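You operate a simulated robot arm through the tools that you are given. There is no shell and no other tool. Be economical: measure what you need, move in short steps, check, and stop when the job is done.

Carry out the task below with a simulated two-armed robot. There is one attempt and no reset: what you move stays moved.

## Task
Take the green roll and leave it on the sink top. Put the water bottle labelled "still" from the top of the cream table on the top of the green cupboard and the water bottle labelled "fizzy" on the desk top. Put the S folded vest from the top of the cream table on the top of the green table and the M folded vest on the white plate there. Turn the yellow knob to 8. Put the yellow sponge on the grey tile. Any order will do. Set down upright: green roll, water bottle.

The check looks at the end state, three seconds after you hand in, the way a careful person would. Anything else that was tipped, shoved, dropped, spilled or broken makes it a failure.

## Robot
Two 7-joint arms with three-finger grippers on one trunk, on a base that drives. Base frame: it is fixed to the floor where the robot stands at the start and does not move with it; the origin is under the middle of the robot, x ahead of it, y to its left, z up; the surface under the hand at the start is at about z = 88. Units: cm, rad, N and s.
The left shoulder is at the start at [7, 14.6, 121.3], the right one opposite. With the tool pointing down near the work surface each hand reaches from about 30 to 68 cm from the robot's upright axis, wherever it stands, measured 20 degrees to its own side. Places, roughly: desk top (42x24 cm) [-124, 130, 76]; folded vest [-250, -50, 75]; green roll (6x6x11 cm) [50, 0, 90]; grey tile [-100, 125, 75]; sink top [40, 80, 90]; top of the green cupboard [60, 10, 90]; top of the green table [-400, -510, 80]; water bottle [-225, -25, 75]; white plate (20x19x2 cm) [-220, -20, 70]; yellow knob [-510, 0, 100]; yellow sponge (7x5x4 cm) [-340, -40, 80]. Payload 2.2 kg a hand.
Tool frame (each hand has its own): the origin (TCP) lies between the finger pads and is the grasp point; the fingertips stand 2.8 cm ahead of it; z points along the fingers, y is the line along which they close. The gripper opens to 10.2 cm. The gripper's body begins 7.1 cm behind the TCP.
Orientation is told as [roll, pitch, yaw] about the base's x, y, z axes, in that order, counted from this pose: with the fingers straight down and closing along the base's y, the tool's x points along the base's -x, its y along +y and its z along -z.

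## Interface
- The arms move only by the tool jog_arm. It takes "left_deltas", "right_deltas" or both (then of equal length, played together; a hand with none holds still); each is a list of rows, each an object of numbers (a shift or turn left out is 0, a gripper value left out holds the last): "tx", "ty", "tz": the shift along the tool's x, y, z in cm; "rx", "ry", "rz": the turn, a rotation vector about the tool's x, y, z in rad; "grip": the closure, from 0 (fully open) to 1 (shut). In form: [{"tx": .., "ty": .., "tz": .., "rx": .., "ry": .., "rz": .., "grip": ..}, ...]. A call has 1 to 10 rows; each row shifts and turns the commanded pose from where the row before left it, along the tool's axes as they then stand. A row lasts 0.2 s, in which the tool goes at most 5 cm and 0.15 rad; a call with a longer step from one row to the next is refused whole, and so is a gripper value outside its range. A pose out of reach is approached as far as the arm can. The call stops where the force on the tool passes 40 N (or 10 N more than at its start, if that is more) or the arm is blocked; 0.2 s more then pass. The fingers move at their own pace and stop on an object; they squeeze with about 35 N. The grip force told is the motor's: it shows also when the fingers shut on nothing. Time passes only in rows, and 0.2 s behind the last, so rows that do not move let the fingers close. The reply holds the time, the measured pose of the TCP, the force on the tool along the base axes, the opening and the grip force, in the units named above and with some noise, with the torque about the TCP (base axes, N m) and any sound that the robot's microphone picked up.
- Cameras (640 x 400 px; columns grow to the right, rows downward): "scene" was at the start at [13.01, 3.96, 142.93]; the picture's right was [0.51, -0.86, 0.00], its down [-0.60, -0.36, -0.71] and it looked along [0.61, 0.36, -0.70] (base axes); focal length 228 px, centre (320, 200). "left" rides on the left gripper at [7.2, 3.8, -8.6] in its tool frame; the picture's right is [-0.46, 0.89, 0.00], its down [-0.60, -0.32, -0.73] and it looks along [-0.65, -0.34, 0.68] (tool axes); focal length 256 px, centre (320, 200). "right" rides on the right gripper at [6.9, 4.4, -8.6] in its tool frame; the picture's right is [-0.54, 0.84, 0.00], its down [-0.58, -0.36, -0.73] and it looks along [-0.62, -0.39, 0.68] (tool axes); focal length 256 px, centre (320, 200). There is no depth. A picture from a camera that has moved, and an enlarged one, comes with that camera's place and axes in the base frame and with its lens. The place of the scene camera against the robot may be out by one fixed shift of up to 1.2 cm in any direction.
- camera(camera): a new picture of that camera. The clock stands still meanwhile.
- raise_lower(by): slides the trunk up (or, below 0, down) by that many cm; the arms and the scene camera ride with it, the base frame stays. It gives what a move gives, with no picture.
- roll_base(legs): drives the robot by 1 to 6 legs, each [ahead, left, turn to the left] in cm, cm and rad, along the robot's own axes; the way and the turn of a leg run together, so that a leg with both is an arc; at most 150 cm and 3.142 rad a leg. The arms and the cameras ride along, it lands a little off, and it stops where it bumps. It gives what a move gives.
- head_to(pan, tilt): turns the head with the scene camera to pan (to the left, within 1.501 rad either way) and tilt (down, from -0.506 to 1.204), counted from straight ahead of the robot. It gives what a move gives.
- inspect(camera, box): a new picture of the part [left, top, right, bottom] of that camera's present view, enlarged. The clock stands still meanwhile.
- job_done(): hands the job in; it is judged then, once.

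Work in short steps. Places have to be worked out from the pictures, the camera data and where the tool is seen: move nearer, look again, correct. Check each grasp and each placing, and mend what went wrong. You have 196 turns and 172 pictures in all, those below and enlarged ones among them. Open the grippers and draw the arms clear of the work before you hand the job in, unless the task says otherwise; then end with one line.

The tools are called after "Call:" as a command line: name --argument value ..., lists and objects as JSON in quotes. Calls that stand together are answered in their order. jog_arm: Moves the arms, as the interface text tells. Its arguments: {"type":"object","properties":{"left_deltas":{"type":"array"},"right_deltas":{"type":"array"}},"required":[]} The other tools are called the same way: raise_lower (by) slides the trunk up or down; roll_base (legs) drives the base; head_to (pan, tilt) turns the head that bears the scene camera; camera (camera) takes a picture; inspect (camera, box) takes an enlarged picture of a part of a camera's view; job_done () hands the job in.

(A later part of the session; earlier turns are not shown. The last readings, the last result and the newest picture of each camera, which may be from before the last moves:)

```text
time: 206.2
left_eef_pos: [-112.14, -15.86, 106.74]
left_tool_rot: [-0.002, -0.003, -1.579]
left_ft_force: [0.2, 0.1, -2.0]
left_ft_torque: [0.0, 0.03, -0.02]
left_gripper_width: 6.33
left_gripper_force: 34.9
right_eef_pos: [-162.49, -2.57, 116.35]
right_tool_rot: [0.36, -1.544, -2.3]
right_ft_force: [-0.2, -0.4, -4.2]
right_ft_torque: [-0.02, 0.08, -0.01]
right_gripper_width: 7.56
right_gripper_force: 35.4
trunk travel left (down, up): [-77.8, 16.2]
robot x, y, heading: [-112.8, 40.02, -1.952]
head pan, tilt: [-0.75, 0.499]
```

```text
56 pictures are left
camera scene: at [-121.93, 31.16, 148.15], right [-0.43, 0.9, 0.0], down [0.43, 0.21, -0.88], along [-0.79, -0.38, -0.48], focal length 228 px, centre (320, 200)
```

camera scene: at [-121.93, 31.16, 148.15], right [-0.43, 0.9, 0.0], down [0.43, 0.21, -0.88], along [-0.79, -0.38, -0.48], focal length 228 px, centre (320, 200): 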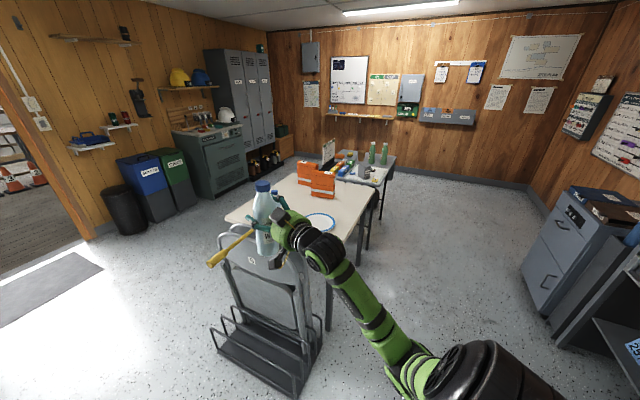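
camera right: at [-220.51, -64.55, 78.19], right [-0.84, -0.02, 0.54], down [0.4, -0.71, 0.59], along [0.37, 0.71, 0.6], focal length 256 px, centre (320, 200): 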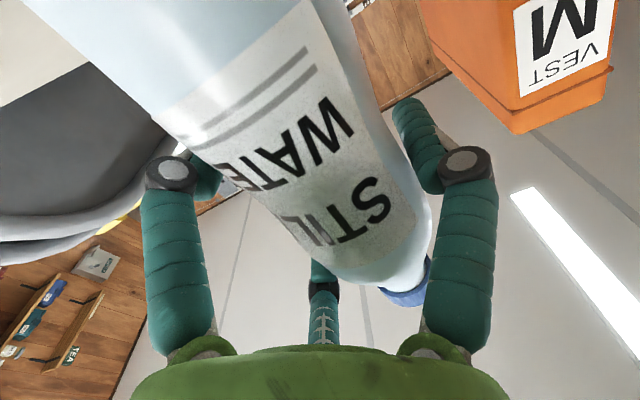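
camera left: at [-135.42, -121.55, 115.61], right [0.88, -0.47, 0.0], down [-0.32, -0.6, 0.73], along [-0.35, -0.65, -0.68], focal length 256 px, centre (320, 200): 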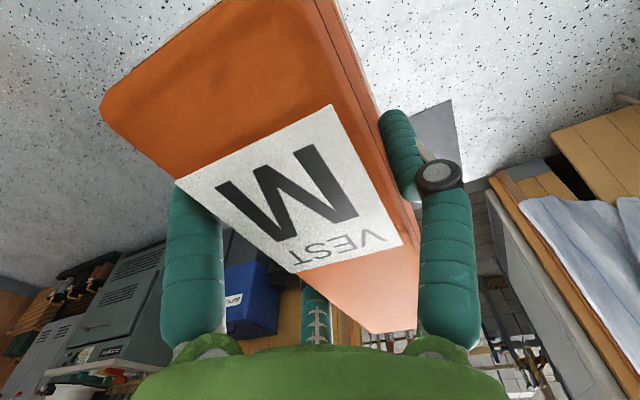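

The chairs and hammer are undisturbed. I go west to bring the vest over the plate.

Call:
roll_base --legs '[[39.2, -101.7, 0]]'

Call:
head_to --pan 0.25 --tilt 0.75

Call:
camera --camera "scene"

Call:
camera --camera "left"

```text
time: 211.8
left_eef_pos: [-221.22, -13.94, 106.73]
left_tool_rot: [-0.002, -0.002, -1.578]
left_ft_force: [0.0, 0.5, -2.3]
left_ft_torque: [0.04, 0.05, 0.01]
left_gripper_width: 6.31
left_gripper_force: 34.7
right_eef_pos: [-271.44, -0.57, 116.44]
right_tool_rot: [0.35, -1.545, -2.282]
right_ft_force: [0.2, 0.0, -4.5]
right_ft_torque: [-0.02, 0.06, -0.04]
right_gripper_width: 7.57
right_gripper_force: 34.5
trunk travel left (down, up): [-77.8, 16.2]
robot x, y, heading: [-222.13, 41.86, -1.942]
head pan, tilt: [-0.75, 0.499]
```

```text
time: 213.1
left_eef_pos: [-221.26, -13.83, 106.66]
left_tool_rot: [-0.002, -0.002, -1.576]
left_ft_force: [-0.3, -0.4, -1.4]
left_ft_torque: [0.02, 0.05, 0.03]
left_gripper_width: 6.33
left_gripper_force: 34.5
right_eef_pos: [-271.7, -0.52, 116.38]
right_tool_rot: [0.363, -1.545, -2.298]
right_ft_force: [0.9, 0.3, -4.5]
right_ft_torque: [0.0, 0.08, 0.01]
right_gripper_width: 7.56
right_gripper_force: 35.0
trunk travel left (down, up): [-77.8, 16.2]
robot x, y, heading: [-221.98, 41.93, -1.949]
head pan, tilt: [0.25, 0.75]
```

```text
55 pictures are left
camera scene: at [-224.03, 28.87, 145.96], right [-0.99, 0.13, 0.0], down [0.09, 0.68, -0.73], along [-0.09, -0.73, -0.68], focal length 228 px, centre (320, 200)
```

scene: 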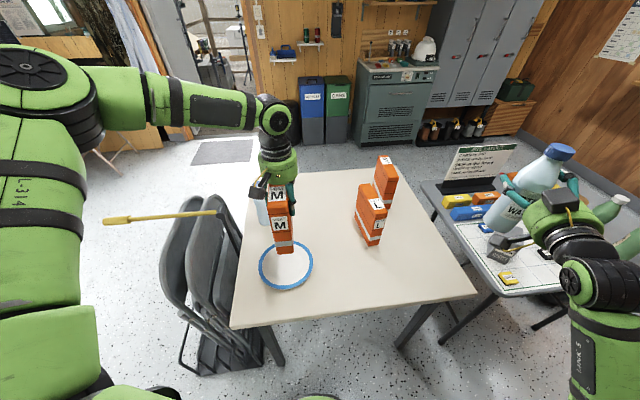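

```text
54 pictures are left
camera left: at [-217.36, -6.69, 115.46], right [0.88, -0.47, 0.0], down [-0.32, -0.6, 0.73], along [-0.34, -0.65, -0.68], focal length 256 px, centre (320, 200)
```

left: 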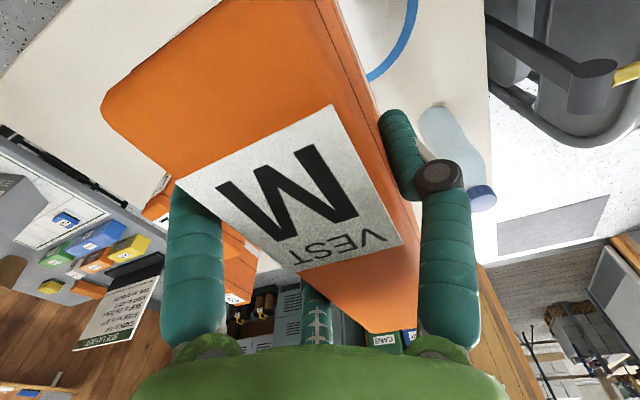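

The plate's centre is about (-218, -14.4), so the vest must shift about 2 cm east. I correct with the base and lower most of the way.

Call:
roll_base --legs '[[-1.1, 1.8, 0]]'

Call:
raise_lower --by -14.5

Call:
inspect --camera "scene" --box '[220, 140, 380, 300]'

```text
time: 213.9
left_eef_pos: [-219.46, -13.53, 106.68]
left_tool_rot: [0.004, 0.001, -1.578]
left_ft_force: [-0.9, 0.0, -1.4]
left_ft_torque: [0.03, -0.03, 0.06]
left_gripper_width: 6.31
left_gripper_force: 35.3
right_eef_pos: [-270.02, -0.35, 116.08]
right_tool_rot: [0.439, -1.539, -2.375]
right_ft_force: [-0.6, -0.1, -4.0]
right_ft_torque: [-0.06, 0.06, 0.06]
right_gripper_width: 7.56
right_gripper_force: 35.4
trunk travel left (down, up): [-77.8, 16.2]
robot x, y, heading: [-219.98, 42.53, -1.942]
head pan, tilt: [0.25, 0.75]
```

```text
time: 215.6
left_eef_pos: [-219.28, -13.44, 92.32]
left_tool_rot: [-0.002, -0.003, -1.577]
left_ft_force: [-0.2, -0.1, -1.5]
left_ft_torque: [0.01, 0.02, 0.02]
left_gripper_width: 6.34
left_gripper_force: 35.0
right_eef_pos: [-269.51, -0.13, 101.75]
right_tool_rot: [0.346, -1.543, -2.281]
right_ft_force: [-0.4, -0.2, -4.0]
right_ft_torque: [-0.02, 0.05, -0.01]
right_gripper_width: 7.56
right_gripper_force: 35.0
trunk travel left (down, up): [-63.3, 30.7]
robot x, y, heading: [-220.11, 42.61, -1.948]
head pan, tilt: [0.25, 0.75]
```

```text
2.50 times, centred on (300, 220) of scene
camera zoom: at [-221.94, 29.25, 131.46], right [-0.99, 0.13, 0.0], down [0.09, 0.68, -0.73], along [-0.09, -0.73, -0.68], focal length 571 px, centre (370, 150)
```

zoom: 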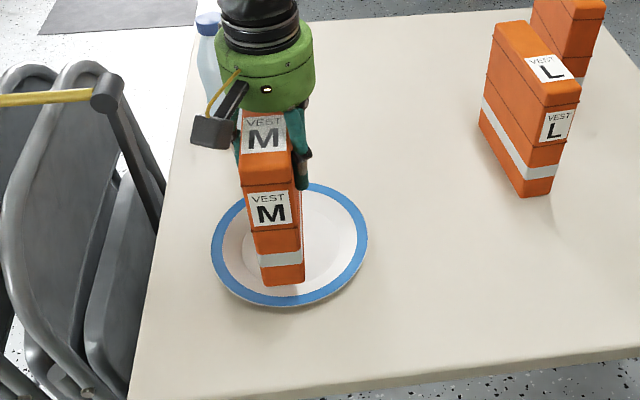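

The vest is well centred over the plate. I lower until contact.

Call:
raise_lower --by -2

Call:
raise_lower --by -0.7

Call:
raise_lower --by -0.6

```text
time: 216.2
left_eef_pos: [-219.19, -13.41, 90.4]
left_tool_rot: [-0.001, -0.002, -1.579]
left_ft_force: [0.2, 0.5, -2.0]
left_ft_torque: [-0.05, 0.05, 0.0]
left_gripper_width: 6.31
left_gripper_force: 35.2
right_eef_pos: [-269.65, -0.19, 99.85]
right_tool_rot: [0.349, -1.544, -2.283]
right_ft_force: [0.5, -0.2, -4.0]
right_ft_torque: [0.01, 0.04, -0.03]
right_gripper_width: 7.55
right_gripper_force: 35.0
trunk travel left (down, up): [-61.3, 32.7]
robot x, y, heading: [-219.94, 42.4, -1.945]
head pan, tilt: [0.25, 0.75]
```

```text
time: 216.8
left_eef_pos: [-219.22, -13.47, 89.67]
left_tool_rot: [-0.001, -0.001, -1.577]
left_ft_force: [-0.1, -1.5, -2.7]
left_ft_torque: [-0.01, 0.01, -0.01]
left_gripper_width: 6.34
left_gripper_force: 35.0
right_eef_pos: [-269.61, -0.14, 99.19]
right_tool_rot: [0.347, -1.544, -2.282]
right_ft_force: [0.1, -0.7, -4.4]
right_ft_torque: [0.0, 0.05, -0.03]
right_gripper_width: 7.55
right_gripper_force: 35.2
trunk travel left (down, up): [-60.6, 33.4]
robot x, y, heading: [-219.73, 42.28, -1.947]
head pan, tilt: [0.25, 0.75]
```

```text
time: 217.4
left_eef_pos: [-219.24, -13.38, 89.43]
left_tool_rot: [-0.005, -0.009, -1.578]
left_ft_force: [4.1, -2.6, 24.7]
left_ft_torque: [0.95, -0.74, -0.19]
left_gripper_width: 6.31
left_gripper_force: 34.9
right_eef_pos: [-269.6, -0.06, 98.69]
right_tool_rot: [0.405, -1.547, -2.338]
right_ft_force: [0.4, 0.8, -4.2]
right_ft_torque: [-0.03, 0.06, 0.0]
right_gripper_width: 7.57
right_gripper_force: 35.6
trunk travel left (down, up): [-60.0, 34.0]
robot x, y, heading: [-220.08, 42.44, -1.947]
head pan, tilt: [0.25, 0.75]
```

Contact at z 89.4. I ease up slightly, open, and lift the hand away with the trunk.

Call:
raise_lower --by 0.3

Call:
jog_arm --left_deltas '[{"grip": 0.25}, {"grip": 0.1}, {"grip": 0}]'

Call:
raise_lower --by 14

Call:
inspect --camera "scene" --box '[200, 140, 400, 320]'

```text
time: 217.9
left_eef_pos: [-219.27, -13.4, 89.44]
left_tool_rot: [-0.003, -0.005, -1.578]
left_ft_force: [0.3, -4.3, 18.1]
left_ft_torque: [0.09, -0.2, 0.0]
left_gripper_width: 6.33
left_gripper_force: 34.9
right_eef_pos: [-269.56, -0.15, 98.88]
right_tool_rot: [0.394, -1.546, -2.327]
right_ft_force: [0.7, -0.2, -4.1]
right_ft_torque: [0.0, 0.05, 0.03]
right_gripper_width: 7.53
right_gripper_force: 35.2
trunk travel left (down, up): [-60.3, 33.7]
robot x, y, heading: [-220.38, 42.62, -1.945]
head pan, tilt: [0.25, 0.75]
```

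```text
time: 218.7
left_eef_pos: [-219.29, -13.5, 89.31]
left_tool_rot: [-0.002, -0.003, -1.578]
left_ft_force: [0.7, -0.1, -0.4]
left_ft_torque: [-0.01, 0.02, 0.02]
left_gripper_width: 10.21
left_gripper_force: 0.0
right_eef_pos: [-269.59, -0.29, 98.95]
right_tool_rot: [0.347, -1.543, -2.281]
right_ft_force: [0.2, -0.3, -4.0]
right_ft_torque: [-0.03, 0.05, 0.0]
right_gripper_width: 7.55
right_gripper_force: 34.7
trunk travel left (down, up): [-60.3, 33.7]
robot x, y, heading: [-219.78, 42.49, -1.942]
head pan, tilt: [0.25, 0.75]
```

```text
time: 220.3
left_eef_pos: [-219.22, -13.57, 103.25]
left_tool_rot: [-0.002, -0.003, -1.578]
left_ft_force: [-0.8, 0.3, -0.5]
left_ft_torque: [0.01, 0.0, 0.0]
left_gripper_width: 10.21
left_gripper_force: 0.1
right_eef_pos: [-269.77, -0.21, 112.87]
right_tool_rot: [0.353, -1.542, -2.286]
right_ft_force: [-1.2, 0.2, -3.9]
right_ft_torque: [-0.03, 0.04, -0.01]
right_gripper_width: 7.55
right_gripper_force: 34.9
trunk travel left (down, up): [-74.3, 19.7]
robot x, y, heading: [-219.91, 42.42, -1.949]
head pan, tilt: [0.25, 0.75]
```

```text
2.22 times, centred on (300, 230) of scene
camera zoom: at [-221.96, 29.24, 142.46], right [-0.99, 0.13, 0.0], down [0.09, 0.68, -0.73], along [-0.09, -0.73, -0.68], focal length 508 px, centre (364, 133)
```

zoom: 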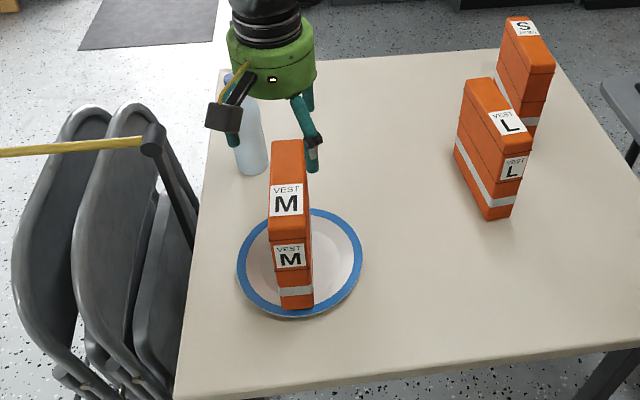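

M stands on the plate. Next I look west at the grey table for the sponge while still carrying the bottle.

Call:
head_to --pan -0.85 --tilt 0.45

Call:
camera --camera "scene"

```text
time: 221.7
left_eef_pos: [-219.3, -13.49, 103.36]
left_tool_rot: [-0.002, -0.001, -1.578]
left_ft_force: [-0.1, 0.1, 0.3]
left_ft_torque: [-0.01, -0.02, 0.03]
left_gripper_width: 10.18
left_gripper_force: 0.0
right_eef_pos: [-269.52, -0.12, 112.85]
right_tool_rot: [0.348, -1.544, -2.283]
right_ft_force: [0.1, -0.9, -4.2]
right_ft_torque: [-0.01, 0.07, -0.01]
right_gripper_width: 7.53
right_gripper_force: 35.5
trunk travel left (down, up): [-74.3, 19.7]
robot x, y, heading: [-220.11, 42.27, -1.943]
head pan, tilt: [-0.85, 0.45]
```

```text
51 pictures are left
camera scene: at [-229.56, 34.36, 145.1], right [-0.34, 0.94, 0.0], down [0.41, 0.15, -0.9], along [-0.85, -0.31, -0.44], focal length 228 px, centre (320, 200)
```

scene: 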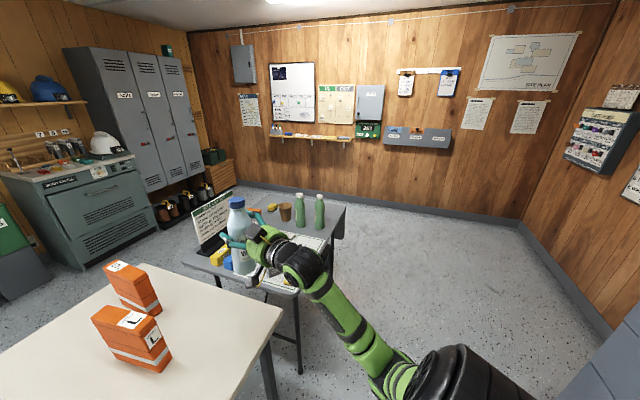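

The sponge is at about (-341, -39) on the grey table's far west end, beside a cup and green bottles. I raise the trunk and drive around to the west side.

Call:
raise_lower --by 14

Call:
roll_base --legs '[[-6, -66.8, 0], [43.9, -111.7, 0], [99.6, 39.2, 0], [0, 0, 1.65]]'

Call:
head_to --pan 0.3 --tilt 0.7

Call:
camera --camera "scene"

```text
time: 223.3
left_eef_pos: [-219.2, -13.48, 117.33]
left_tool_rot: [-0.004, -0.002, -1.577]
left_ft_force: [-0.6, -0.5, 1.0]
left_ft_torque: [0.0, 0.03, 0.05]
left_gripper_width: 10.21
left_gripper_force: 0.1
right_eef_pos: [-269.63, -0.24, 126.85]
right_tool_rot: [0.351, -1.542, -2.286]
right_ft_force: [-0.3, -0.2, -3.9]
right_ft_torque: [-0.02, 0.06, 0.05]
right_gripper_width: 7.51
right_gripper_force: 35.4
trunk travel left (down, up): [-88.3, 5.7]
robot x, y, heading: [-220.14, 42.35, -1.947]
head pan, tilt: [-0.85, 0.45]
```

```text
time: 235.5
left_eef_pos: [-398.46, -35.77, 117.98]
left_tool_rot: [-0.003, -0.012, -1.58]
left_ft_force: [-0.7, 1.1, 0.2]
left_ft_torque: [-0.09, 0.0, -0.01]
left_gripper_width: 10.18
left_gripper_force: 0.1
right_eef_pos: [-449.01, -22.41, 127.27]
right_tool_rot: [0.509, -1.548, -2.443]
right_ft_force: [0.6, 1.9, -3.7]
right_ft_torque: [0.02, 0.03, 0.01]
right_gripper_width: 7.53
right_gripper_force: 34.4
trunk travel left (down, up): [-88.3, 5.7]
robot x, y, heading: [-399.36, 19.34, -1.948]
head pan, tilt: [-0.85, 0.45]
stopped in leg 3: the robot was blocked; the commanded pose is now the measured one
```

```text
time: 236.9
left_eef_pos: [-398.55, -37.03, 117.24]
left_tool_rot: [-0.003, -0.003, -1.578]
left_ft_force: [0.3, 0.8, -0.1]
left_ft_torque: [0.05, 0.01, -0.03]
left_gripper_width: 10.22
left_gripper_force: 0.0
right_eef_pos: [-448.95, -23.71, 126.83]
right_tool_rot: [0.292, -1.545, -2.224]
right_ft_force: [-0.1, -1.4, -4.2]
right_ft_torque: [0.0, 0.06, -0.02]
right_gripper_width: 7.53
right_gripper_force: 35.4
trunk travel left (down, up): [-88.3, 5.7]
robot x, y, heading: [-399.34, 18.97, -1.942]
head pan, tilt: [0.3, 0.7]
```

```text
50 pictures are left
camera scene: at [-400.91, 5.46, 156.87], right [-1.0, 0.07, 0.0], down [0.05, 0.64, -0.76], along [-0.06, -0.76, -0.65], focal length 228 px, centre (320, 200)
```

scene: 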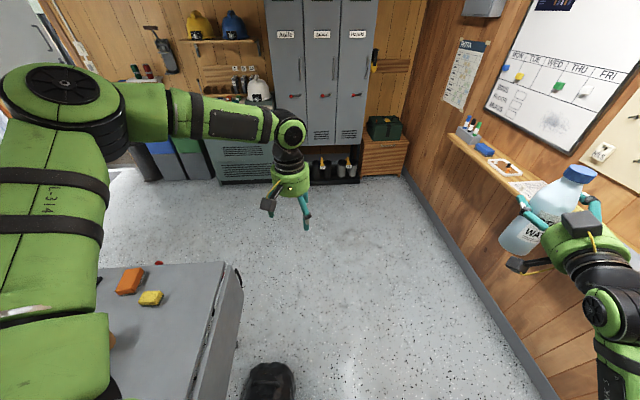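

A dark bag on the floor west of the table blocked the base. The sponge is nearer the table's south edge, so I swing around west of the bag and approach from the south.

Call:
roll_base --legs '[[10.4, -26.7, 0], [0, 0, 3.12], [-106.3, -44, 0], [34.4, -77.8, 0]]'

Call:
head_to --pan 0.3 --tilt 0.7

Call:
camera --camera "scene"

Call:
camera --camera "left"

```text
time: 255.8
left_eef_pos: [-340.61, -40.18, 117.37]
left_tool_rot: [-0.004, -0.001, 1.505]
left_ft_force: [-0.6, 0.0, -0.1]
left_ft_torque: [0.0, -0.01, -0.01]
left_gripper_width: 10.2
left_gripper_force: 0.0
right_eef_pos: [-291.13, -56.38, 126.97]
right_tool_rot: [0.286, -1.542, 0.863]
right_ft_force: [-0.7, 0.3, -5.2]
right_ft_torque: [0.0, -0.05, -0.04]
right_gripper_width: 7.53
right_gripper_force: 34.8
trunk travel left (down, up): [-88.3, 5.7]
robot x, y, heading: [-343.12, -95.78, 1.135]
head pan, tilt: [0.3, 0.7]
```

```text
time: 256.4
left_eef_pos: [-340.74, -40.3, 117.43]
left_tool_rot: [-0.003, 0.0, 1.505]
left_ft_force: [0.3, 0.2, 0.7]
left_ft_torque: [-0.02, -0.01, 0.02]
left_gripper_width: 10.18
left_gripper_force: 0.1
right_eef_pos: [-291.11, -56.37, 126.75]
right_tool_rot: [0.293, -1.544, 0.855]
right_ft_force: [-0.4, -0.3, -5.3]
right_ft_torque: [0.0, -0.09, -0.02]
right_gripper_width: 7.52
right_gripper_force: 34.4
trunk travel left (down, up): [-88.3, 5.7]
robot x, y, heading: [-342.86, -95.98, 1.137]
head pan, tilt: [0.3, 0.7]
```

```text
49 pictures are left
camera scene: at [-338.86, -83.19, 156.89], right [0.99, -0.13, 0.0], down [-0.09, -0.64, -0.76], along [0.1, 0.76, -0.64], focal length 228 px, centre (320, 200)
```

scene: 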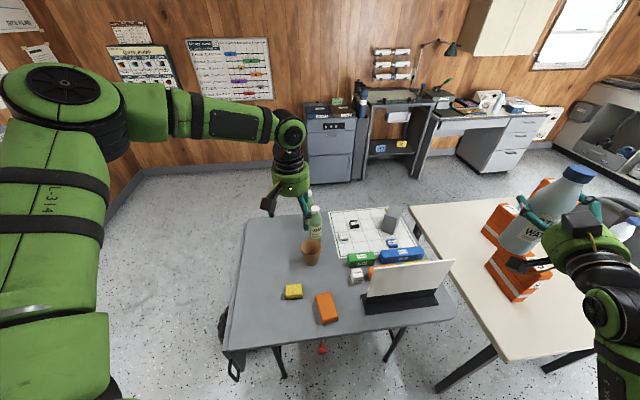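

```text
48 pictures are left
camera left: at [-344.94, -47.23, 126.05], right [-0.85, 0.52, 0.0], down [0.35, 0.58, 0.73], along [0.38, 0.62, -0.68], focal length 256 px, centre (320, 200)
```

left: 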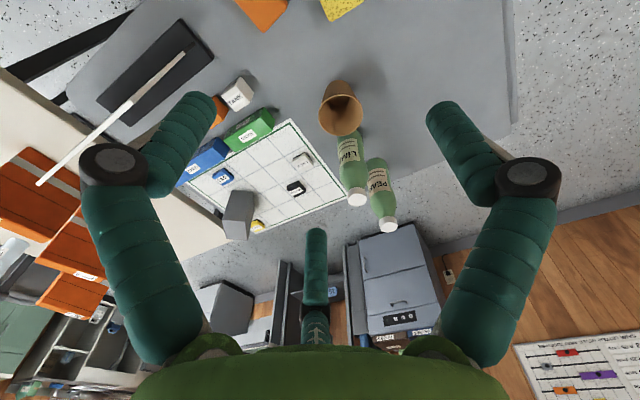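

The sponge is at about (-343.5, -39.5). I zoom in to get its orientation before choosing the hand yaw.

Call:
inspect --camera "scene" --box '[250, 230, 370, 340]'

```text
3.64 times, centred on (310, 285) of scene
camera zoom: at [-338.86, -83.19, 156.89], right [0.99, -0.13, 0.0], down [-0.09, -0.64, -0.76], along [0.1, 0.76, -0.64], focal length 830 px, centre (356, -109)
```

zoom: 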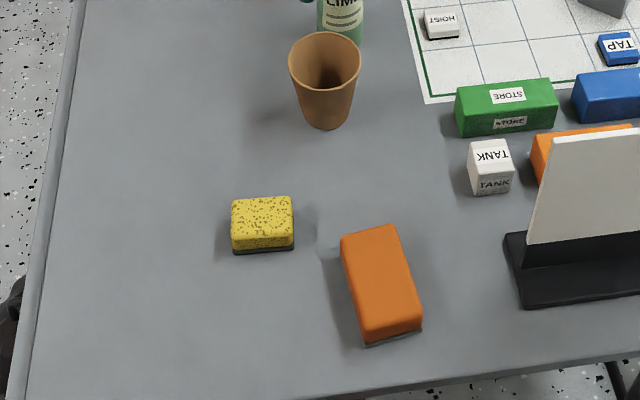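

The sponge's long side runs along world x, so I rotate the hand to put the single finger north and the pair south.

Call:
jog_arm --left_deltas '[{"rz": 0.145}, {"rz": 0.145}, {"rz": 0.145}, {"rz": 0.145}, {"rz": 0.145}, {"rz": 0.145}, {"rz": 0.145}, {"rz": 0.145}, {"rz": 0.145}, {"rz": 0.145}]'

Call:
camera --camera "left"

```text
time: 258.6
left_eef_pos: [-340.59, -40.34, 117.41]
left_tool_rot: [0.003, -0.004, 0.052]
left_ft_force: [0.9, 0.0, 0.5]
left_ft_torque: [0.0, 0.01, 0.03]
left_gripper_width: 10.22
left_gripper_force: 0.0
right_eef_pos: [-291.13, -56.36, 126.81]
right_tool_rot: [0.308, -1.544, 0.841]
right_ft_force: [0.7, 0.7, -4.3]
right_ft_torque: [0.01, -0.06, 0.03]
right_gripper_width: 7.51
right_gripper_force: 34.2
trunk travel left (down, up): [-88.3, 5.7]
robot x, y, heading: [-342.98, -95.77, 1.135]
head pan, tilt: [0.3, 0.7]
```

```text
46 pictures are left
camera left: at [-348.03, -36.89, 126.07], right [0.42, 0.91, 0.0], down [0.62, -0.29, 0.73], along [0.67, -0.3, -0.68], focal length 256 px, centre (320, 200)
```

left: 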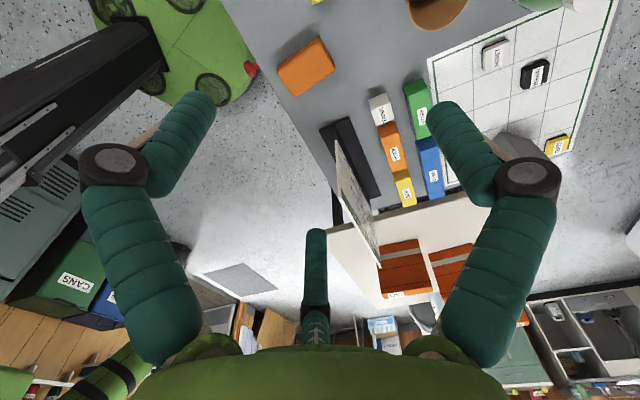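

I shift the left hand over the sponge and pull the right hand, with the bottle, back 9 cm so it clears the layout sign. Then I lower the trunk partway.

Call:
jog_arm --left_deltas '[{"tx": 1.2, "ty": 0}, {"tx": 1.2, "ty": -0.2}, {}]' --right_deltas '[{"tz": -3}, {"tz": -3}, {"tz": -3}]'

Call:
raise_lower --by -27

Call:
camera --camera "scene"

Call:
camera --camera "left"

```text
time: 259.4
left_eef_pos: [-342.91, -40.67, 117.3]
left_tool_rot: [0.004, -0.004, 0.053]
left_ft_force: [-0.1, -0.1, -0.7]
left_ft_torque: [-0.01, -0.03, -0.02]
left_gripper_width: 10.19
left_gripper_force: 0.1
right_eef_pos: [-294.65, -64.52, 127.08]
right_tool_rot: [0.359, -1.543, 0.791]
right_ft_force: [-0.2, -1.2, -3.9]
right_ft_torque: [-0.01, -0.06, -0.02]
right_gripper_width: 7.53
right_gripper_force: 34.3
trunk travel left (down, up): [-88.3, 5.7]
robot x, y, heading: [-343.24, -96.09, 1.143]
head pan, tilt: [0.3, 0.7]
```

```text
time: 262.2
left_eef_pos: [-342.98, -40.66, 90.42]
left_tool_rot: [0.002, -0.004, 0.054]
left_ft_force: [0.0, 0.7, -0.2]
left_ft_torque: [0.02, 0.0, 0.02]
left_gripper_width: 10.21
left_gripper_force: 0.0
right_eef_pos: [-294.7, -64.5, 99.99]
right_tool_rot: [0.313, -1.542, 0.835]
right_ft_force: [0.3, -1.0, -4.5]
right_ft_torque: [0.0, -0.04, 0.0]
right_gripper_width: 7.52
right_gripper_force: 35.2
trunk travel left (down, up): [-61.3, 32.7]
robot x, y, heading: [-342.9, -95.97, 1.138]
head pan, tilt: [0.3, 0.7]
```

```text
45 pictures are left
camera scene: at [-338.82, -83.22, 129.89], right [0.99, -0.13, 0.0], down [-0.09, -0.64, -0.76], along [0.1, 0.76, -0.64], focal length 228 px, centre (320, 200)
```

scene: 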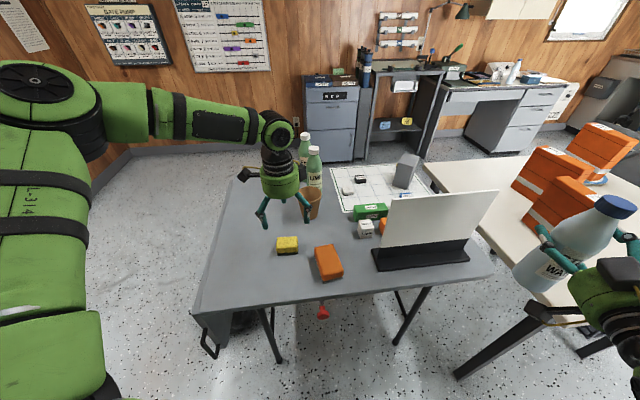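

```text
44 pictures are left
camera left: at [-350.41, -37.26, 99.08], right [0.42, 0.91, 0.0], down [0.62, -0.29, 0.73], along [0.67, -0.3, -0.68], focal length 256 px, centre (320, 200)
```

left: 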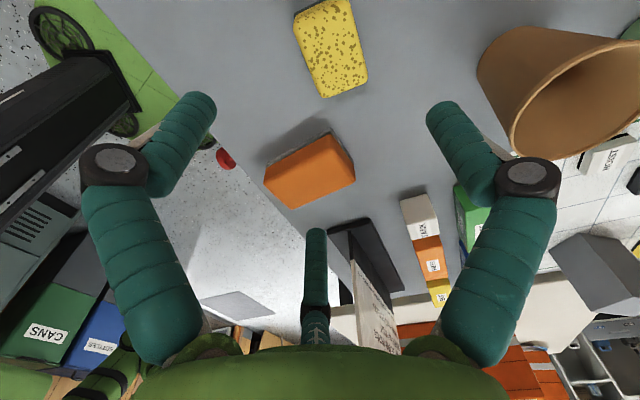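

The hand camera puts the sponge at (-344.3, -38.9). I correct and lower onto it in two steps.

Call:
jog_arm --left_deltas '[{"tx": 1.3, "ty": 0.7}]'

Call:
raise_lower --by -8

Call:
camera --camera "left"

```text
time: 262.6
left_eef_pos: [-344.36, -39.79, 90.35]
left_tool_rot: [0.002, -0.004, 0.054]
left_ft_force: [-0.1, 0.0, 0.2]
left_ft_torque: [-0.02, 0.02, -0.03]
left_gripper_width: 10.2
left_gripper_force: 0.1
right_eef_pos: [-294.71, -64.57, 100.08]
right_tool_rot: [0.293, -1.542, 0.856]
right_ft_force: [0.1, 0.8, -4.2]
right_ft_torque: [0.01, -0.06, 0.01]
right_gripper_width: 7.52
right_gripper_force: 35.1
trunk travel left (down, up): [-61.3, 32.7]
robot x, y, heading: [-343.24, -96.03, 1.137]
head pan, tilt: [0.3, 0.7]
```

```text
time: 263.7
left_eef_pos: [-344.27, -39.95, 82.4]
left_tool_rot: [0.001, -0.003, 0.056]
left_ft_force: [-0.4, 0.2, 0.4]
left_ft_torque: [0.02, 0.01, 0.04]
left_gripper_width: 10.2
left_gripper_force: 0.1
right_eef_pos: [-294.71, -64.56, 91.95]
right_tool_rot: [0.31, -1.543, 0.838]
right_ft_force: [0.0, -0.6, -5.3]
right_ft_torque: [-0.01, -0.08, -0.02]
right_gripper_width: 7.52
right_gripper_force: 35.4
trunk travel left (down, up): [-53.3, 40.7]
robot x, y, heading: [-343.45, -95.66, 1.137]
head pan, tilt: [0.3, 0.7]
```

```text
43 pictures are left
camera left: at [-351.75, -36.65, 91.06], right [0.42, 0.91, 0.0], down [0.62, -0.29, 0.73], along [0.67, -0.3, -0.68], focal length 256 px, centre (320, 200)
```

left: 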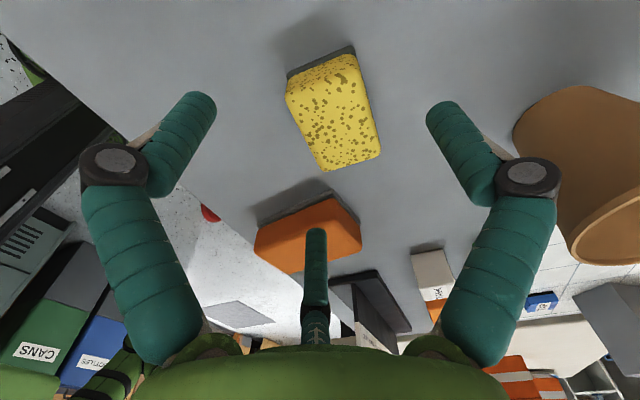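

Call:
jog_arm --left_deltas '[{"tx": 1.2, "ty": 0.1}]'

Call:
raise_lower --by -3.5

Call:
jog_arm --left_deltas '[{"grip": 0.3}, {"grip": 0.5}, {"grip": 1}, {"grip": 1}]'

Call:
camera --camera "left"

```text
time: 264.1
left_eef_pos: [-345.56, -40.04, 82.34]
left_tool_rot: [0.0, -0.003, 0.054]
left_ft_force: [-1.2, 0.4, 0.4]
left_ft_torque: [-0.02, -0.01, 0.03]
left_gripper_width: 10.2
left_gripper_force: 0.0
right_eef_pos: [-294.84, -64.48, 91.99]
right_tool_rot: [0.294, -1.543, 0.852]
right_ft_force: [0.1, 0.2, -5.5]
right_ft_torque: [-0.03, -0.1, -0.04]
right_gripper_width: 7.5
right_gripper_force: 35.0
trunk travel left (down, up): [-53.3, 40.7]
robot x, y, heading: [-342.55, -96.03, 1.14]
head pan, tilt: [0.3, 0.7]
```

```text
time: 264.9
left_eef_pos: [-345.57, -39.99, 78.78]
left_tool_rot: [0.002, -0.005, 0.055]
left_ft_force: [0.3, -0.2, -1.1]
left_ft_torque: [-0.01, 0.04, -0.01]
left_gripper_width: 10.19
left_gripper_force: 0.0
right_eef_pos: [-294.65, -64.52, 88.61]
right_tool_rot: [0.315, -1.542, 0.832]
right_ft_force: [-0.1, -0.5, -3.8]
right_ft_torque: [0.03, -0.08, -0.02]
right_gripper_width: 7.52
right_gripper_force: 35.5
trunk travel left (down, up): [-49.8, 44.2]
robot x, y, heading: [-342.97, -96.1, 1.134]
head pan, tilt: [0.3, 0.7]
```

```text
time: 265.9
left_eef_pos: [-345.49, -40.03, 78.77]
left_tool_rot: [0.004, -0.004, 0.054]
left_ft_force: [0.1, 1.5, 4.9]
left_ft_torque: [0.1, -0.04, -0.05]
left_gripper_width: 5.81
left_gripper_force: 34.4
right_eef_pos: [-294.65, -64.58, 88.51]
right_tool_rot: [0.323, -1.542, 0.824]
right_ft_force: [-0.2, -0.7, -3.3]
right_ft_torque: [0.04, -0.07, 0.01]
right_gripper_width: 7.54
right_gripper_force: 35.1
trunk travel left (down, up): [-49.8, 44.2]
robot x, y, heading: [-343.06, -96.13, 1.143]
head pan, tilt: [0.3, 0.7]
```

```text
42 pictures are left
camera left: at [-352.93, -36.64, 87.52], right [0.42, 0.91, 0.0], down [0.62, -0.29, 0.73], along [0.67, -0.3, -0.68], focal length 256 px, centre (320, 200)
```

left: 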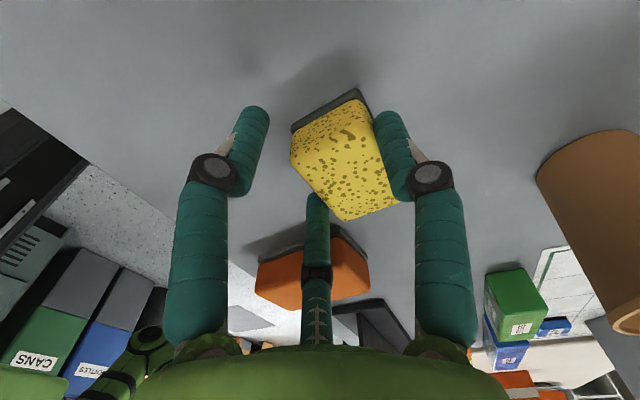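

It reports a grip at 5.8 cm. I lift with the trunk and check.

Call:
raise_lower --by 8

Call:
camera --camera "left"

```text
time: 267.1
left_eef_pos: [-345.47, -39.88, 86.81]
left_tool_rot: [0.001, -0.004, 0.054]
left_ft_force: [-0.6, -0.3, 0.1]
left_ft_torque: [-0.02, -0.03, 0.04]
left_gripper_width: 5.75
left_gripper_force: 35.0
right_eef_pos: [-294.71, -64.44, 96.48]
right_tool_rot: [0.312, -1.543, 0.833]
right_ft_force: [-0.3, 0.1, -4.7]
right_ft_torque: [-0.02, -0.11, 0.04]
right_gripper_width: 7.49
right_gripper_force: 34.7
trunk travel left (down, up): [-57.8, 36.2]
robot x, y, heading: [-343.08, -95.93, 1.14]
head pan, tilt: [0.3, 0.7]
```

```text
41 pictures are left
camera left: at [-352.95, -36.6, 95.44], right [0.42, 0.91, 0.0], down [0.62, -0.29, 0.73], along [0.67, -0.3, -0.68], focal length 256 px, centre (320, 200)
```

left: 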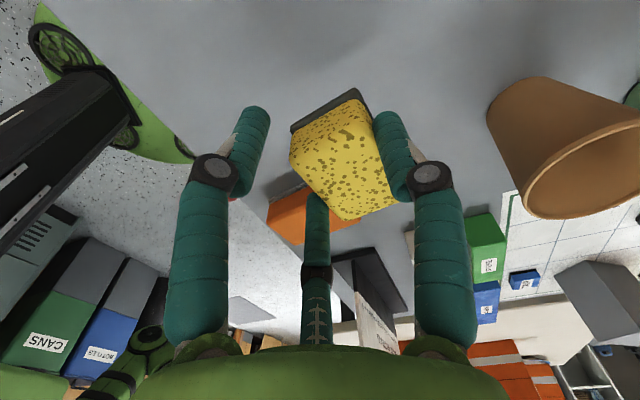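

The sponge is held. I raise the trunk and drive east and north to the desk, keeping this heading.

Call:
raise_lower --by 28

Call:
roll_base --legs '[[42, -107.8, 0], [42, -107.8, 0], [84.6, 31.3, 0], [80, 29.6, 0]]'

Call:
camera --camera "scene"

```text
time: 269.9
left_eef_pos: [-345.51, -39.91, 114.69]
left_tool_rot: [0.001, -0.004, 0.055]
left_ft_force: [-0.3, -0.4, -0.3]
left_ft_torque: [0.02, 0.01, 0.0]
left_gripper_width: 5.64
left_gripper_force: 34.9
right_eef_pos: [-294.66, -64.55, 124.55]
right_tool_rot: [0.31, -1.542, 0.837]
right_ft_force: [0.3, -0.6, -4.4]
right_ft_torque: [0.02, -0.06, -0.02]
right_gripper_width: 7.52
right_gripper_force: 35.0
trunk travel left (down, up): [-85.8, 8.2]
robot x, y, heading: [-343.35, -96.02, 1.14]
head pan, tilt: [0.3, 0.7]
```

```text
time: 289.9
left_eef_pos: [-99.16, 119.35, 114.8]
left_tool_rot: [0.004, -0.004, 0.067]
left_ft_force: [0.4, 0.6, -0.4]
left_ft_torque: [0.01, -0.01, -0.04]
left_gripper_width: 5.17
left_gripper_force: 35.1
right_eef_pos: [-48.17, 95.41, 124.6]
right_tool_rot: [0.33, -1.543, 0.83]
right_ft_force: [0.5, -0.2, -4.0]
right_ft_torque: [-0.01, -0.05, 0.0]
right_gripper_width: 7.51
right_gripper_force: 34.9
trunk travel left (down, up): [-85.8, 8.2]
robot x, y, heading: [-96.34, 63.49, 1.145]
head pan, tilt: [0.3, 0.7]
```

```text
40 pictures are left
camera scene: at [-92.03, 76.21, 154.4], right [0.99, -0.12, 0.0], down [-0.08, -0.64, -0.77], along [0.09, 0.76, -0.64], focal length 228 px, centre (320, 200)
```

scene: 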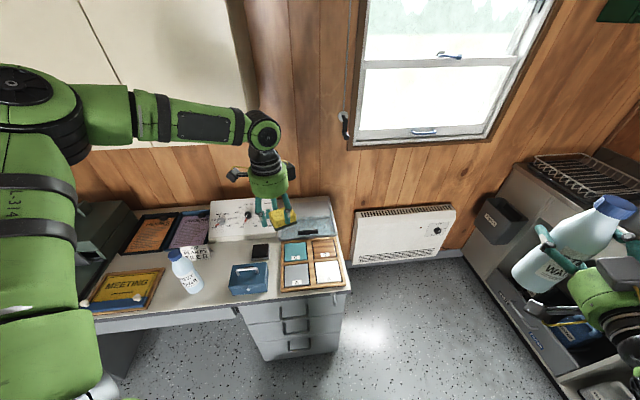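

Tile A is clearly the grey one, with its centre near (-95.9, 125.8). I position the sponge above it and lower.

Call:
roll_base --legs '[[6.6, -0.7, 0]]'

Call:
raise_lower --by -29

Call:
camera --camera "left"

Call:
inspect --camera "scene" --box '[210, 160, 390, 310]'

```text
time: 290.9
left_eef_pos: [-96.4, 124.73, 115.1]
left_tool_rot: [0.008, -0.007, 0.067]
left_ft_force: [0.0, -0.6, -0.5]
left_ft_torque: [0.07, 0.0, -0.01]
left_gripper_width: 5.2
left_gripper_force: 35.0
right_eef_pos: [-45.29, 100.7, 125.04]
right_tool_rot: [0.376, -1.551, 0.787]
right_ft_force: [-0.4, -2.4, -4.0]
right_ft_torque: [0.01, -0.06, -0.04]
right_gripper_width: 7.49
right_gripper_force: 35.0
trunk travel left (down, up): [-85.8, 8.2]
robot x, y, heading: [-93.15, 69.18, 1.153]
head pan, tilt: [0.3, 0.7]
```

```text
time: 293.8
left_eef_pos: [-96.1, 125.09, 85.75]
left_tool_rot: [0.001, -0.005, 0.068]
left_ft_force: [0.1, -0.6, 0.1]
left_ft_torque: [0.0, -0.02, 0.01]
left_gripper_width: 5.15
left_gripper_force: 35.1
right_eef_pos: [-44.89, 101.15, 95.53]
right_tool_rot: [0.315, -1.542, 0.846]
right_ft_force: [-0.2, -0.5, -4.7]
right_ft_torque: [-0.01, -0.06, -0.01]
right_gripper_width: 7.52
right_gripper_force: 35.2
trunk travel left (down, up): [-56.8, 37.2]
robot x, y, heading: [-92.66, 68.68, 1.151]
head pan, tilt: [0.3, 0.7]
```

```text
39 pictures are left
camera left: at [-103.53, 128.35, 94.49], right [0.4, 0.91, 0.0], down [0.62, -0.28, 0.73], along [0.67, -0.29, -0.68], focal length 256 px, centre (320, 200)
```

left: 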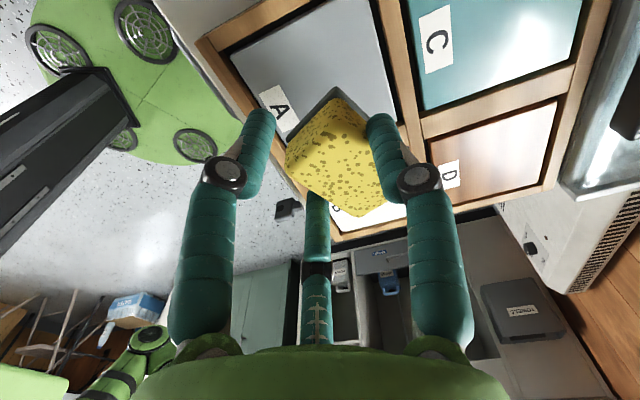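

```text
2.67 times, centred on (300, 235) of scene
camera zoom: at [-88.77, 81.95, 125.39], right [0.99, -0.12, 0.0], down [-0.08, -0.64, -0.76], along [0.09, 0.76, -0.64], focal length 609 px, centre (373, 107)
```

zoom: 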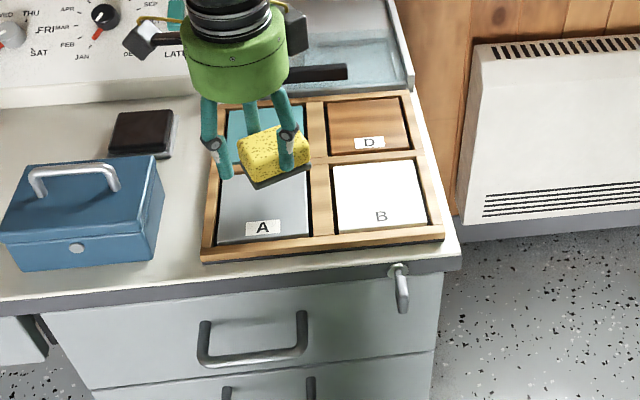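

The sponge is centred over tile A, which is at (-96.3, 125.5) by the hand camera. I nudge it 0.5 cm south and lower until contact.

Call:
jog_arm --left_deltas '[{"ty": -0.5}]'

Call:
raise_lower --by -3.5

Call:
raise_lower --by -0.8

Call:
raise_lower --by -0.7

Call:
inspect --camera "scene" --box '[210, 140, 390, 290]'

```text
time: 294.2
left_eef_pos: [-96.04, 124.76, 85.85]
left_tool_rot: [0.003, -0.003, 0.066]
left_ft_force: [-0.9, 0.1, 0.1]
left_ft_torque: [-0.02, 0.0, 0.01]
left_gripper_width: 5.14
left_gripper_force: 35.4
right_eef_pos: [-44.91, 101.12, 95.53]
right_tool_rot: [0.324, -1.541, 0.839]
right_ft_force: [-0.1, -0.6, -4.6]
right_ft_torque: [0.0, -0.03, -0.01]
right_gripper_width: 7.51
right_gripper_force: 34.9
trunk travel left (down, up): [-56.8, 37.2]
robot x, y, heading: [-92.51, 69.4, 1.152]
head pan, tilt: [0.3, 0.7]
```

```text
time: 295.0
left_eef_pos: [-96.06, 124.61, 82.25]
left_tool_rot: [0.001, -0.003, 0.069]
left_ft_force: [0.6, 0.3, -0.4]
left_ft_torque: [0.0, 0.02, 0.04]
left_gripper_width: 5.13
left_gripper_force: 35.1
right_eef_pos: [-44.96, 101.19, 92.1]
right_tool_rot: [0.315, -1.544, 0.843]
right_ft_force: [-0.2, -0.4, -3.7]
right_ft_torque: [-0.02, -0.06, -0.01]
right_gripper_width: 7.52
right_gripper_force: 35.1
trunk travel left (down, up): [-53.3, 40.7]
robot x, y, heading: [-92.93, 69.19, 1.146]
head pan, tilt: [0.3, 0.7]
```

```text
time: 295.6
left_eef_pos: [-96.05, 124.72, 81.53]
left_tool_rot: [0.002, -0.003, 0.069]
left_ft_force: [-0.6, -0.6, 2.3]
left_ft_torque: [0.04, -0.02, -0.05]
left_gripper_width: 5.14
left_gripper_force: 35.2
right_eef_pos: [-44.88, 101.17, 91.24]
right_tool_rot: [0.317, -1.541, 0.845]
right_ft_force: [-0.1, -0.8, -4.4]
right_ft_torque: [0.02, -0.07, -0.02]
right_gripper_width: 7.52
right_gripper_force: 35.0
trunk travel left (down, up): [-52.5, 41.5]
robot x, y, heading: [-92.86, 69.03, 1.155]
head pan, tilt: [0.3, 0.7]
```

```text
time: 296.2
left_eef_pos: [-95.92, 124.64, 81.39]
left_tool_rot: [0.016, -0.009, 0.069]
left_ft_force: [-7.6, 4.0, 36.7]
left_ft_torque: [0.06, -0.08, 0.04]
left_gripper_width: 5.18
left_gripper_force: 35.2
right_eef_pos: [-45.1, 100.86, 90.82]
right_tool_rot: [0.402, -1.547, 0.761]
right_ft_force: [-0.1, -0.3, -4.7]
right_ft_torque: [0.01, -0.06, 0.01]
right_gripper_width: 7.52
right_gripper_force: 34.5
trunk travel left (down, up): [-51.8, 42.2]
robot x, y, heading: [-92.84, 69.37, 1.151]
head pan, tilt: [0.3, 0.7]
```

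```text
2.67 times, centred on (300, 215) of scene
camera zoom: at [-88.9, 81.49, 120.5], right [0.99, -0.12, 0.0], down [-0.08, -0.64, -0.77], along [0.09, 0.76, -0.64], focal length 609 px, centre (373, 160)
```

zoom: 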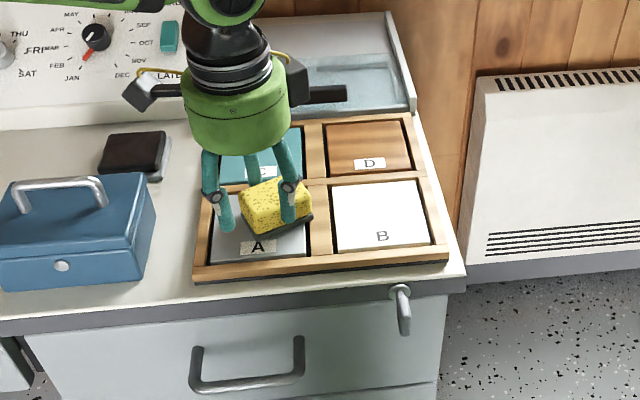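

The sponge sits too far right on tile A. I raise 1 cm, shift 1.3 cm left, lower again and release.

Call:
raise_lower --by 1.6

Call:
jog_arm --left_deltas '[{"tx": 1.4, "ty": -0.3}, {}]'

Call:
raise_lower --by -1.2

Call:
inspect --camera "scene" --box '[250, 180, 350, 260]'

```text
time: 296.8
left_eef_pos: [-95.95, 124.59, 82.15]
left_tool_rot: [-0.002, -0.001, 0.068]
left_ft_force: [0.7, -0.7, -0.5]
left_ft_torque: [0.01, 0.01, -0.01]
left_gripper_width: 5.13
left_gripper_force: 35.1
right_eef_pos: [-44.92, 101.13, 92.16]
right_tool_rot: [0.328, -1.542, 0.836]
right_ft_force: [0.3, 0.2, -4.5]
right_ft_torque: [0.0, -0.09, 0.0]
right_gripper_width: 7.55
right_gripper_force: 35.0
trunk travel left (down, up): [-53.4, 40.6]
robot x, y, heading: [-93.05, 68.91, 1.146]
head pan, tilt: [0.3, 0.7]
```

```text
time: 297.4
left_eef_pos: [-97.27, 124.39, 82.46]
left_tool_rot: [0.002, -0.003, 0.068]
left_ft_force: [0.7, -0.3, -0.8]
left_ft_torque: [-0.05, 0.01, 0.01]
left_gripper_width: 5.14
left_gripper_force: 34.7
right_eef_pos: [-44.89, 101.3, 92.09]
right_tool_rot: [0.323, -1.542, 0.84]
right_ft_force: [0.3, 0.1, -4.2]
right_ft_torque: [0.06, -0.05, 0.03]
right_gripper_width: 7.5
right_gripper_force: 35.0
trunk travel left (down, up): [-53.4, 40.6]
robot x, y, heading: [-93.1, 69.03, 1.15]
head pan, tilt: [0.3, 0.7]
```

```text
time: 298.0
left_eef_pos: [-97.31, 124.38, 81.48]
left_tool_rot: [0.007, -0.009, 0.067]
left_ft_force: [-3.0, -0.2, 13.8]
left_ft_torque: [0.22, -0.03, 0.01]
left_gripper_width: 5.14
left_gripper_force: 34.7
right_eef_pos: [-44.96, 101.14, 91.06]
right_tool_rot: [0.344, -1.545, 0.818]
right_ft_force: [0.0, -0.2, -4.1]
right_ft_torque: [0.02, -0.04, 0.0]
right_gripper_width: 7.5
right_gripper_force: 34.8
trunk travel left (down, up): [-52.2, 41.8]
robot x, y, heading: [-92.6, 69.0, 1.152]
head pan, tilt: [0.3, 0.7]
```

```text
5.00 times, centred on (300, 220) of scene
camera zoom: at [-88.82, 81.78, 120.83], right [0.99, -0.12, 0.0], down [-0.08, -0.64, -0.77], along [0.09, 0.76, -0.64], focal length 1142 px, centre (420, 100)
```

zoom: 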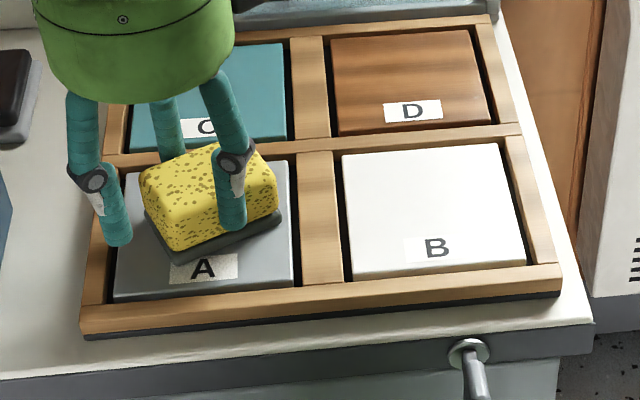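

The sponge is well on tile A. I release and raise.

Call:
jog_arm --left_deltas '[{"grip": 0.35}, {"grip": 0.1}, {"grip": 0}]'

Call:
raise_lower --by 25

Call:
inspect --camera "scene" --box '[180, 180, 380, 330]'

```text
time: 298.8
left_eef_pos: [-97.31, 124.3, 81.21]
left_tool_rot: [0.003, -0.001, 0.069]
left_ft_force: [-1.2, 0.2, 1.3]
left_ft_torque: [-0.01, 0.01, -0.02]
left_gripper_width: 10.22
left_gripper_force: 0.1
right_eef_pos: [-44.89, 101.33, 90.99]
right_tool_rot: [0.313, -1.543, 0.848]
right_ft_force: [0.0, 0.0, -5.1]
right_ft_torque: [0.0, -0.07, 0.03]
right_gripper_width: 7.49
right_gripper_force: 34.8
trunk travel left (down, up): [-52.2, 41.8]
robot x, y, heading: [-92.87, 69.4, 1.154]
head pan, tilt: [0.3, 0.7]
```

```text
time: 301.4
left_eef_pos: [-97.21, 124.34, 106.19]
left_tool_rot: [0.002, -0.003, 0.069]
left_ft_force: [-0.1, 0.1, -0.4]
left_ft_torque: [0.0, 0.03, 0.01]
left_gripper_width: 10.2
left_gripper_force: 0.0
right_eef_pos: [-44.92, 101.22, 116.01]
right_tool_rot: [0.314, -1.544, 0.848]
right_ft_force: [-0.2, -0.4, -5.1]
right_ft_torque: [-0.02, -0.05, -0.02]
right_gripper_width: 7.51
right_gripper_force: 34.7
trunk travel left (down, up): [-77.2, 16.8]
robot x, y, heading: [-92.47, 69.61, 1.149]
head pan, tilt: [0.3, 0.7]
```

```text
2.67 times, centred on (280, 255) of scene
camera zoom: at [-88.75, 81.97, 145.78], right [0.99, -0.12, 0.0], down [-0.08, -0.64, -0.76], along [0.09, 0.76, -0.64], focal length 609 px, centre (427, 53)
```

zoom: 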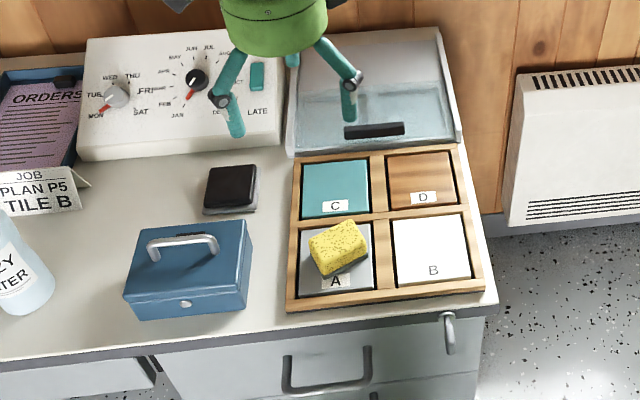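

The sponge is placed. Now the still bottle: I tuck the left hand, turn toward the cupboard and approach, stopping short to look.

Call:
jog_arm --left_deltas '[{"tz": -4}, {"tz": -4}, {"tx": 1.8, "ty": -3.3, "tz": -1}, {"tx": 1.8, "ty": -3.3, "tz": -1}, {"tx": 1.8, "ty": -3.3}, {"tx": 1.8, "ty": -3.3}]'

Call:
roll_base --legs '[[-20, 0, 0], [0, 0, -0.85]]'

Call:
head_to --pan -0.2 --tilt 0.6

```text
time: 302.8
left_eef_pos: [-104.05, 110.4, 116.18]
left_tool_rot: [0.004, -0.005, 0.068]
left_ft_force: [0.7, -0.1, -0.2]
left_ft_torque: [0.03, -0.04, -0.01]
left_gripper_width: 10.19
left_gripper_force: 0.1
right_eef_pos: [-45.07, 101.05, 116.05]
right_tool_rot: [0.309, -1.543, 0.853]
right_ft_force: [0.4, -0.3, -4.6]
right_ft_torque: [-0.01, -0.03, -0.04]
right_gripper_width: 7.49
right_gripper_force: 34.9
trunk travel left (down, up): [-77.2, 16.8]
robot x, y, heading: [-92.87, 69.17, 1.152]
head pan, tilt: [0.3, 0.7]
```

```text
time: 306.6
left_eef_pos: [-77.21, 86.75, 116.09]
left_tool_rot: [0.001, -0.004, -0.776]
left_ft_force: [0.8, -0.2, 0.4]
left_ft_torque: [0.0, 0.01, -0.01]
left_gripper_width: 10.21
left_gripper_force: 0.1
right_eef_pos: [-45.07, 36.46, 115.9]
right_tool_rot: [0.309, -1.543, 0.01]
right_ft_force: [0.0, 0.6, -3.4]
right_ft_torque: [-0.02, -0.03, 0.01]
right_gripper_width: 7.5
right_gripper_force: 35.7
trunk travel left (down, up): [-77.2, 16.8]
robot x, y, heading: [-100.65, 50.57, 0.309]
head pan, tilt: [0.3, 0.7]
```

```text
time: 307.5
left_eef_pos: [-77.25, 86.7, 116.08]
left_tool_rot: [0.001, -0.005, -0.775]
left_ft_force: [0.1, -0.4, 0.7]
left_ft_torque: [0.02, 0.02, 0.01]
left_gripper_width: 10.19
left_gripper_force: 0.0
right_eef_pos: [-45.04, 36.61, 115.87]
right_tool_rot: [0.318, -1.543, 0.0]
right_ft_force: [0.5, -0.7, -4.4]
right_ft_torque: [-0.05, -0.07, -0.02]
right_gripper_width: 7.53
right_gripper_force: 35.5
trunk travel left (down, up): [-77.2, 16.8]
robot x, y, heading: [-101.05, 50.91, 0.306]
head pan, tilt: [-0.201, 0.6]
```

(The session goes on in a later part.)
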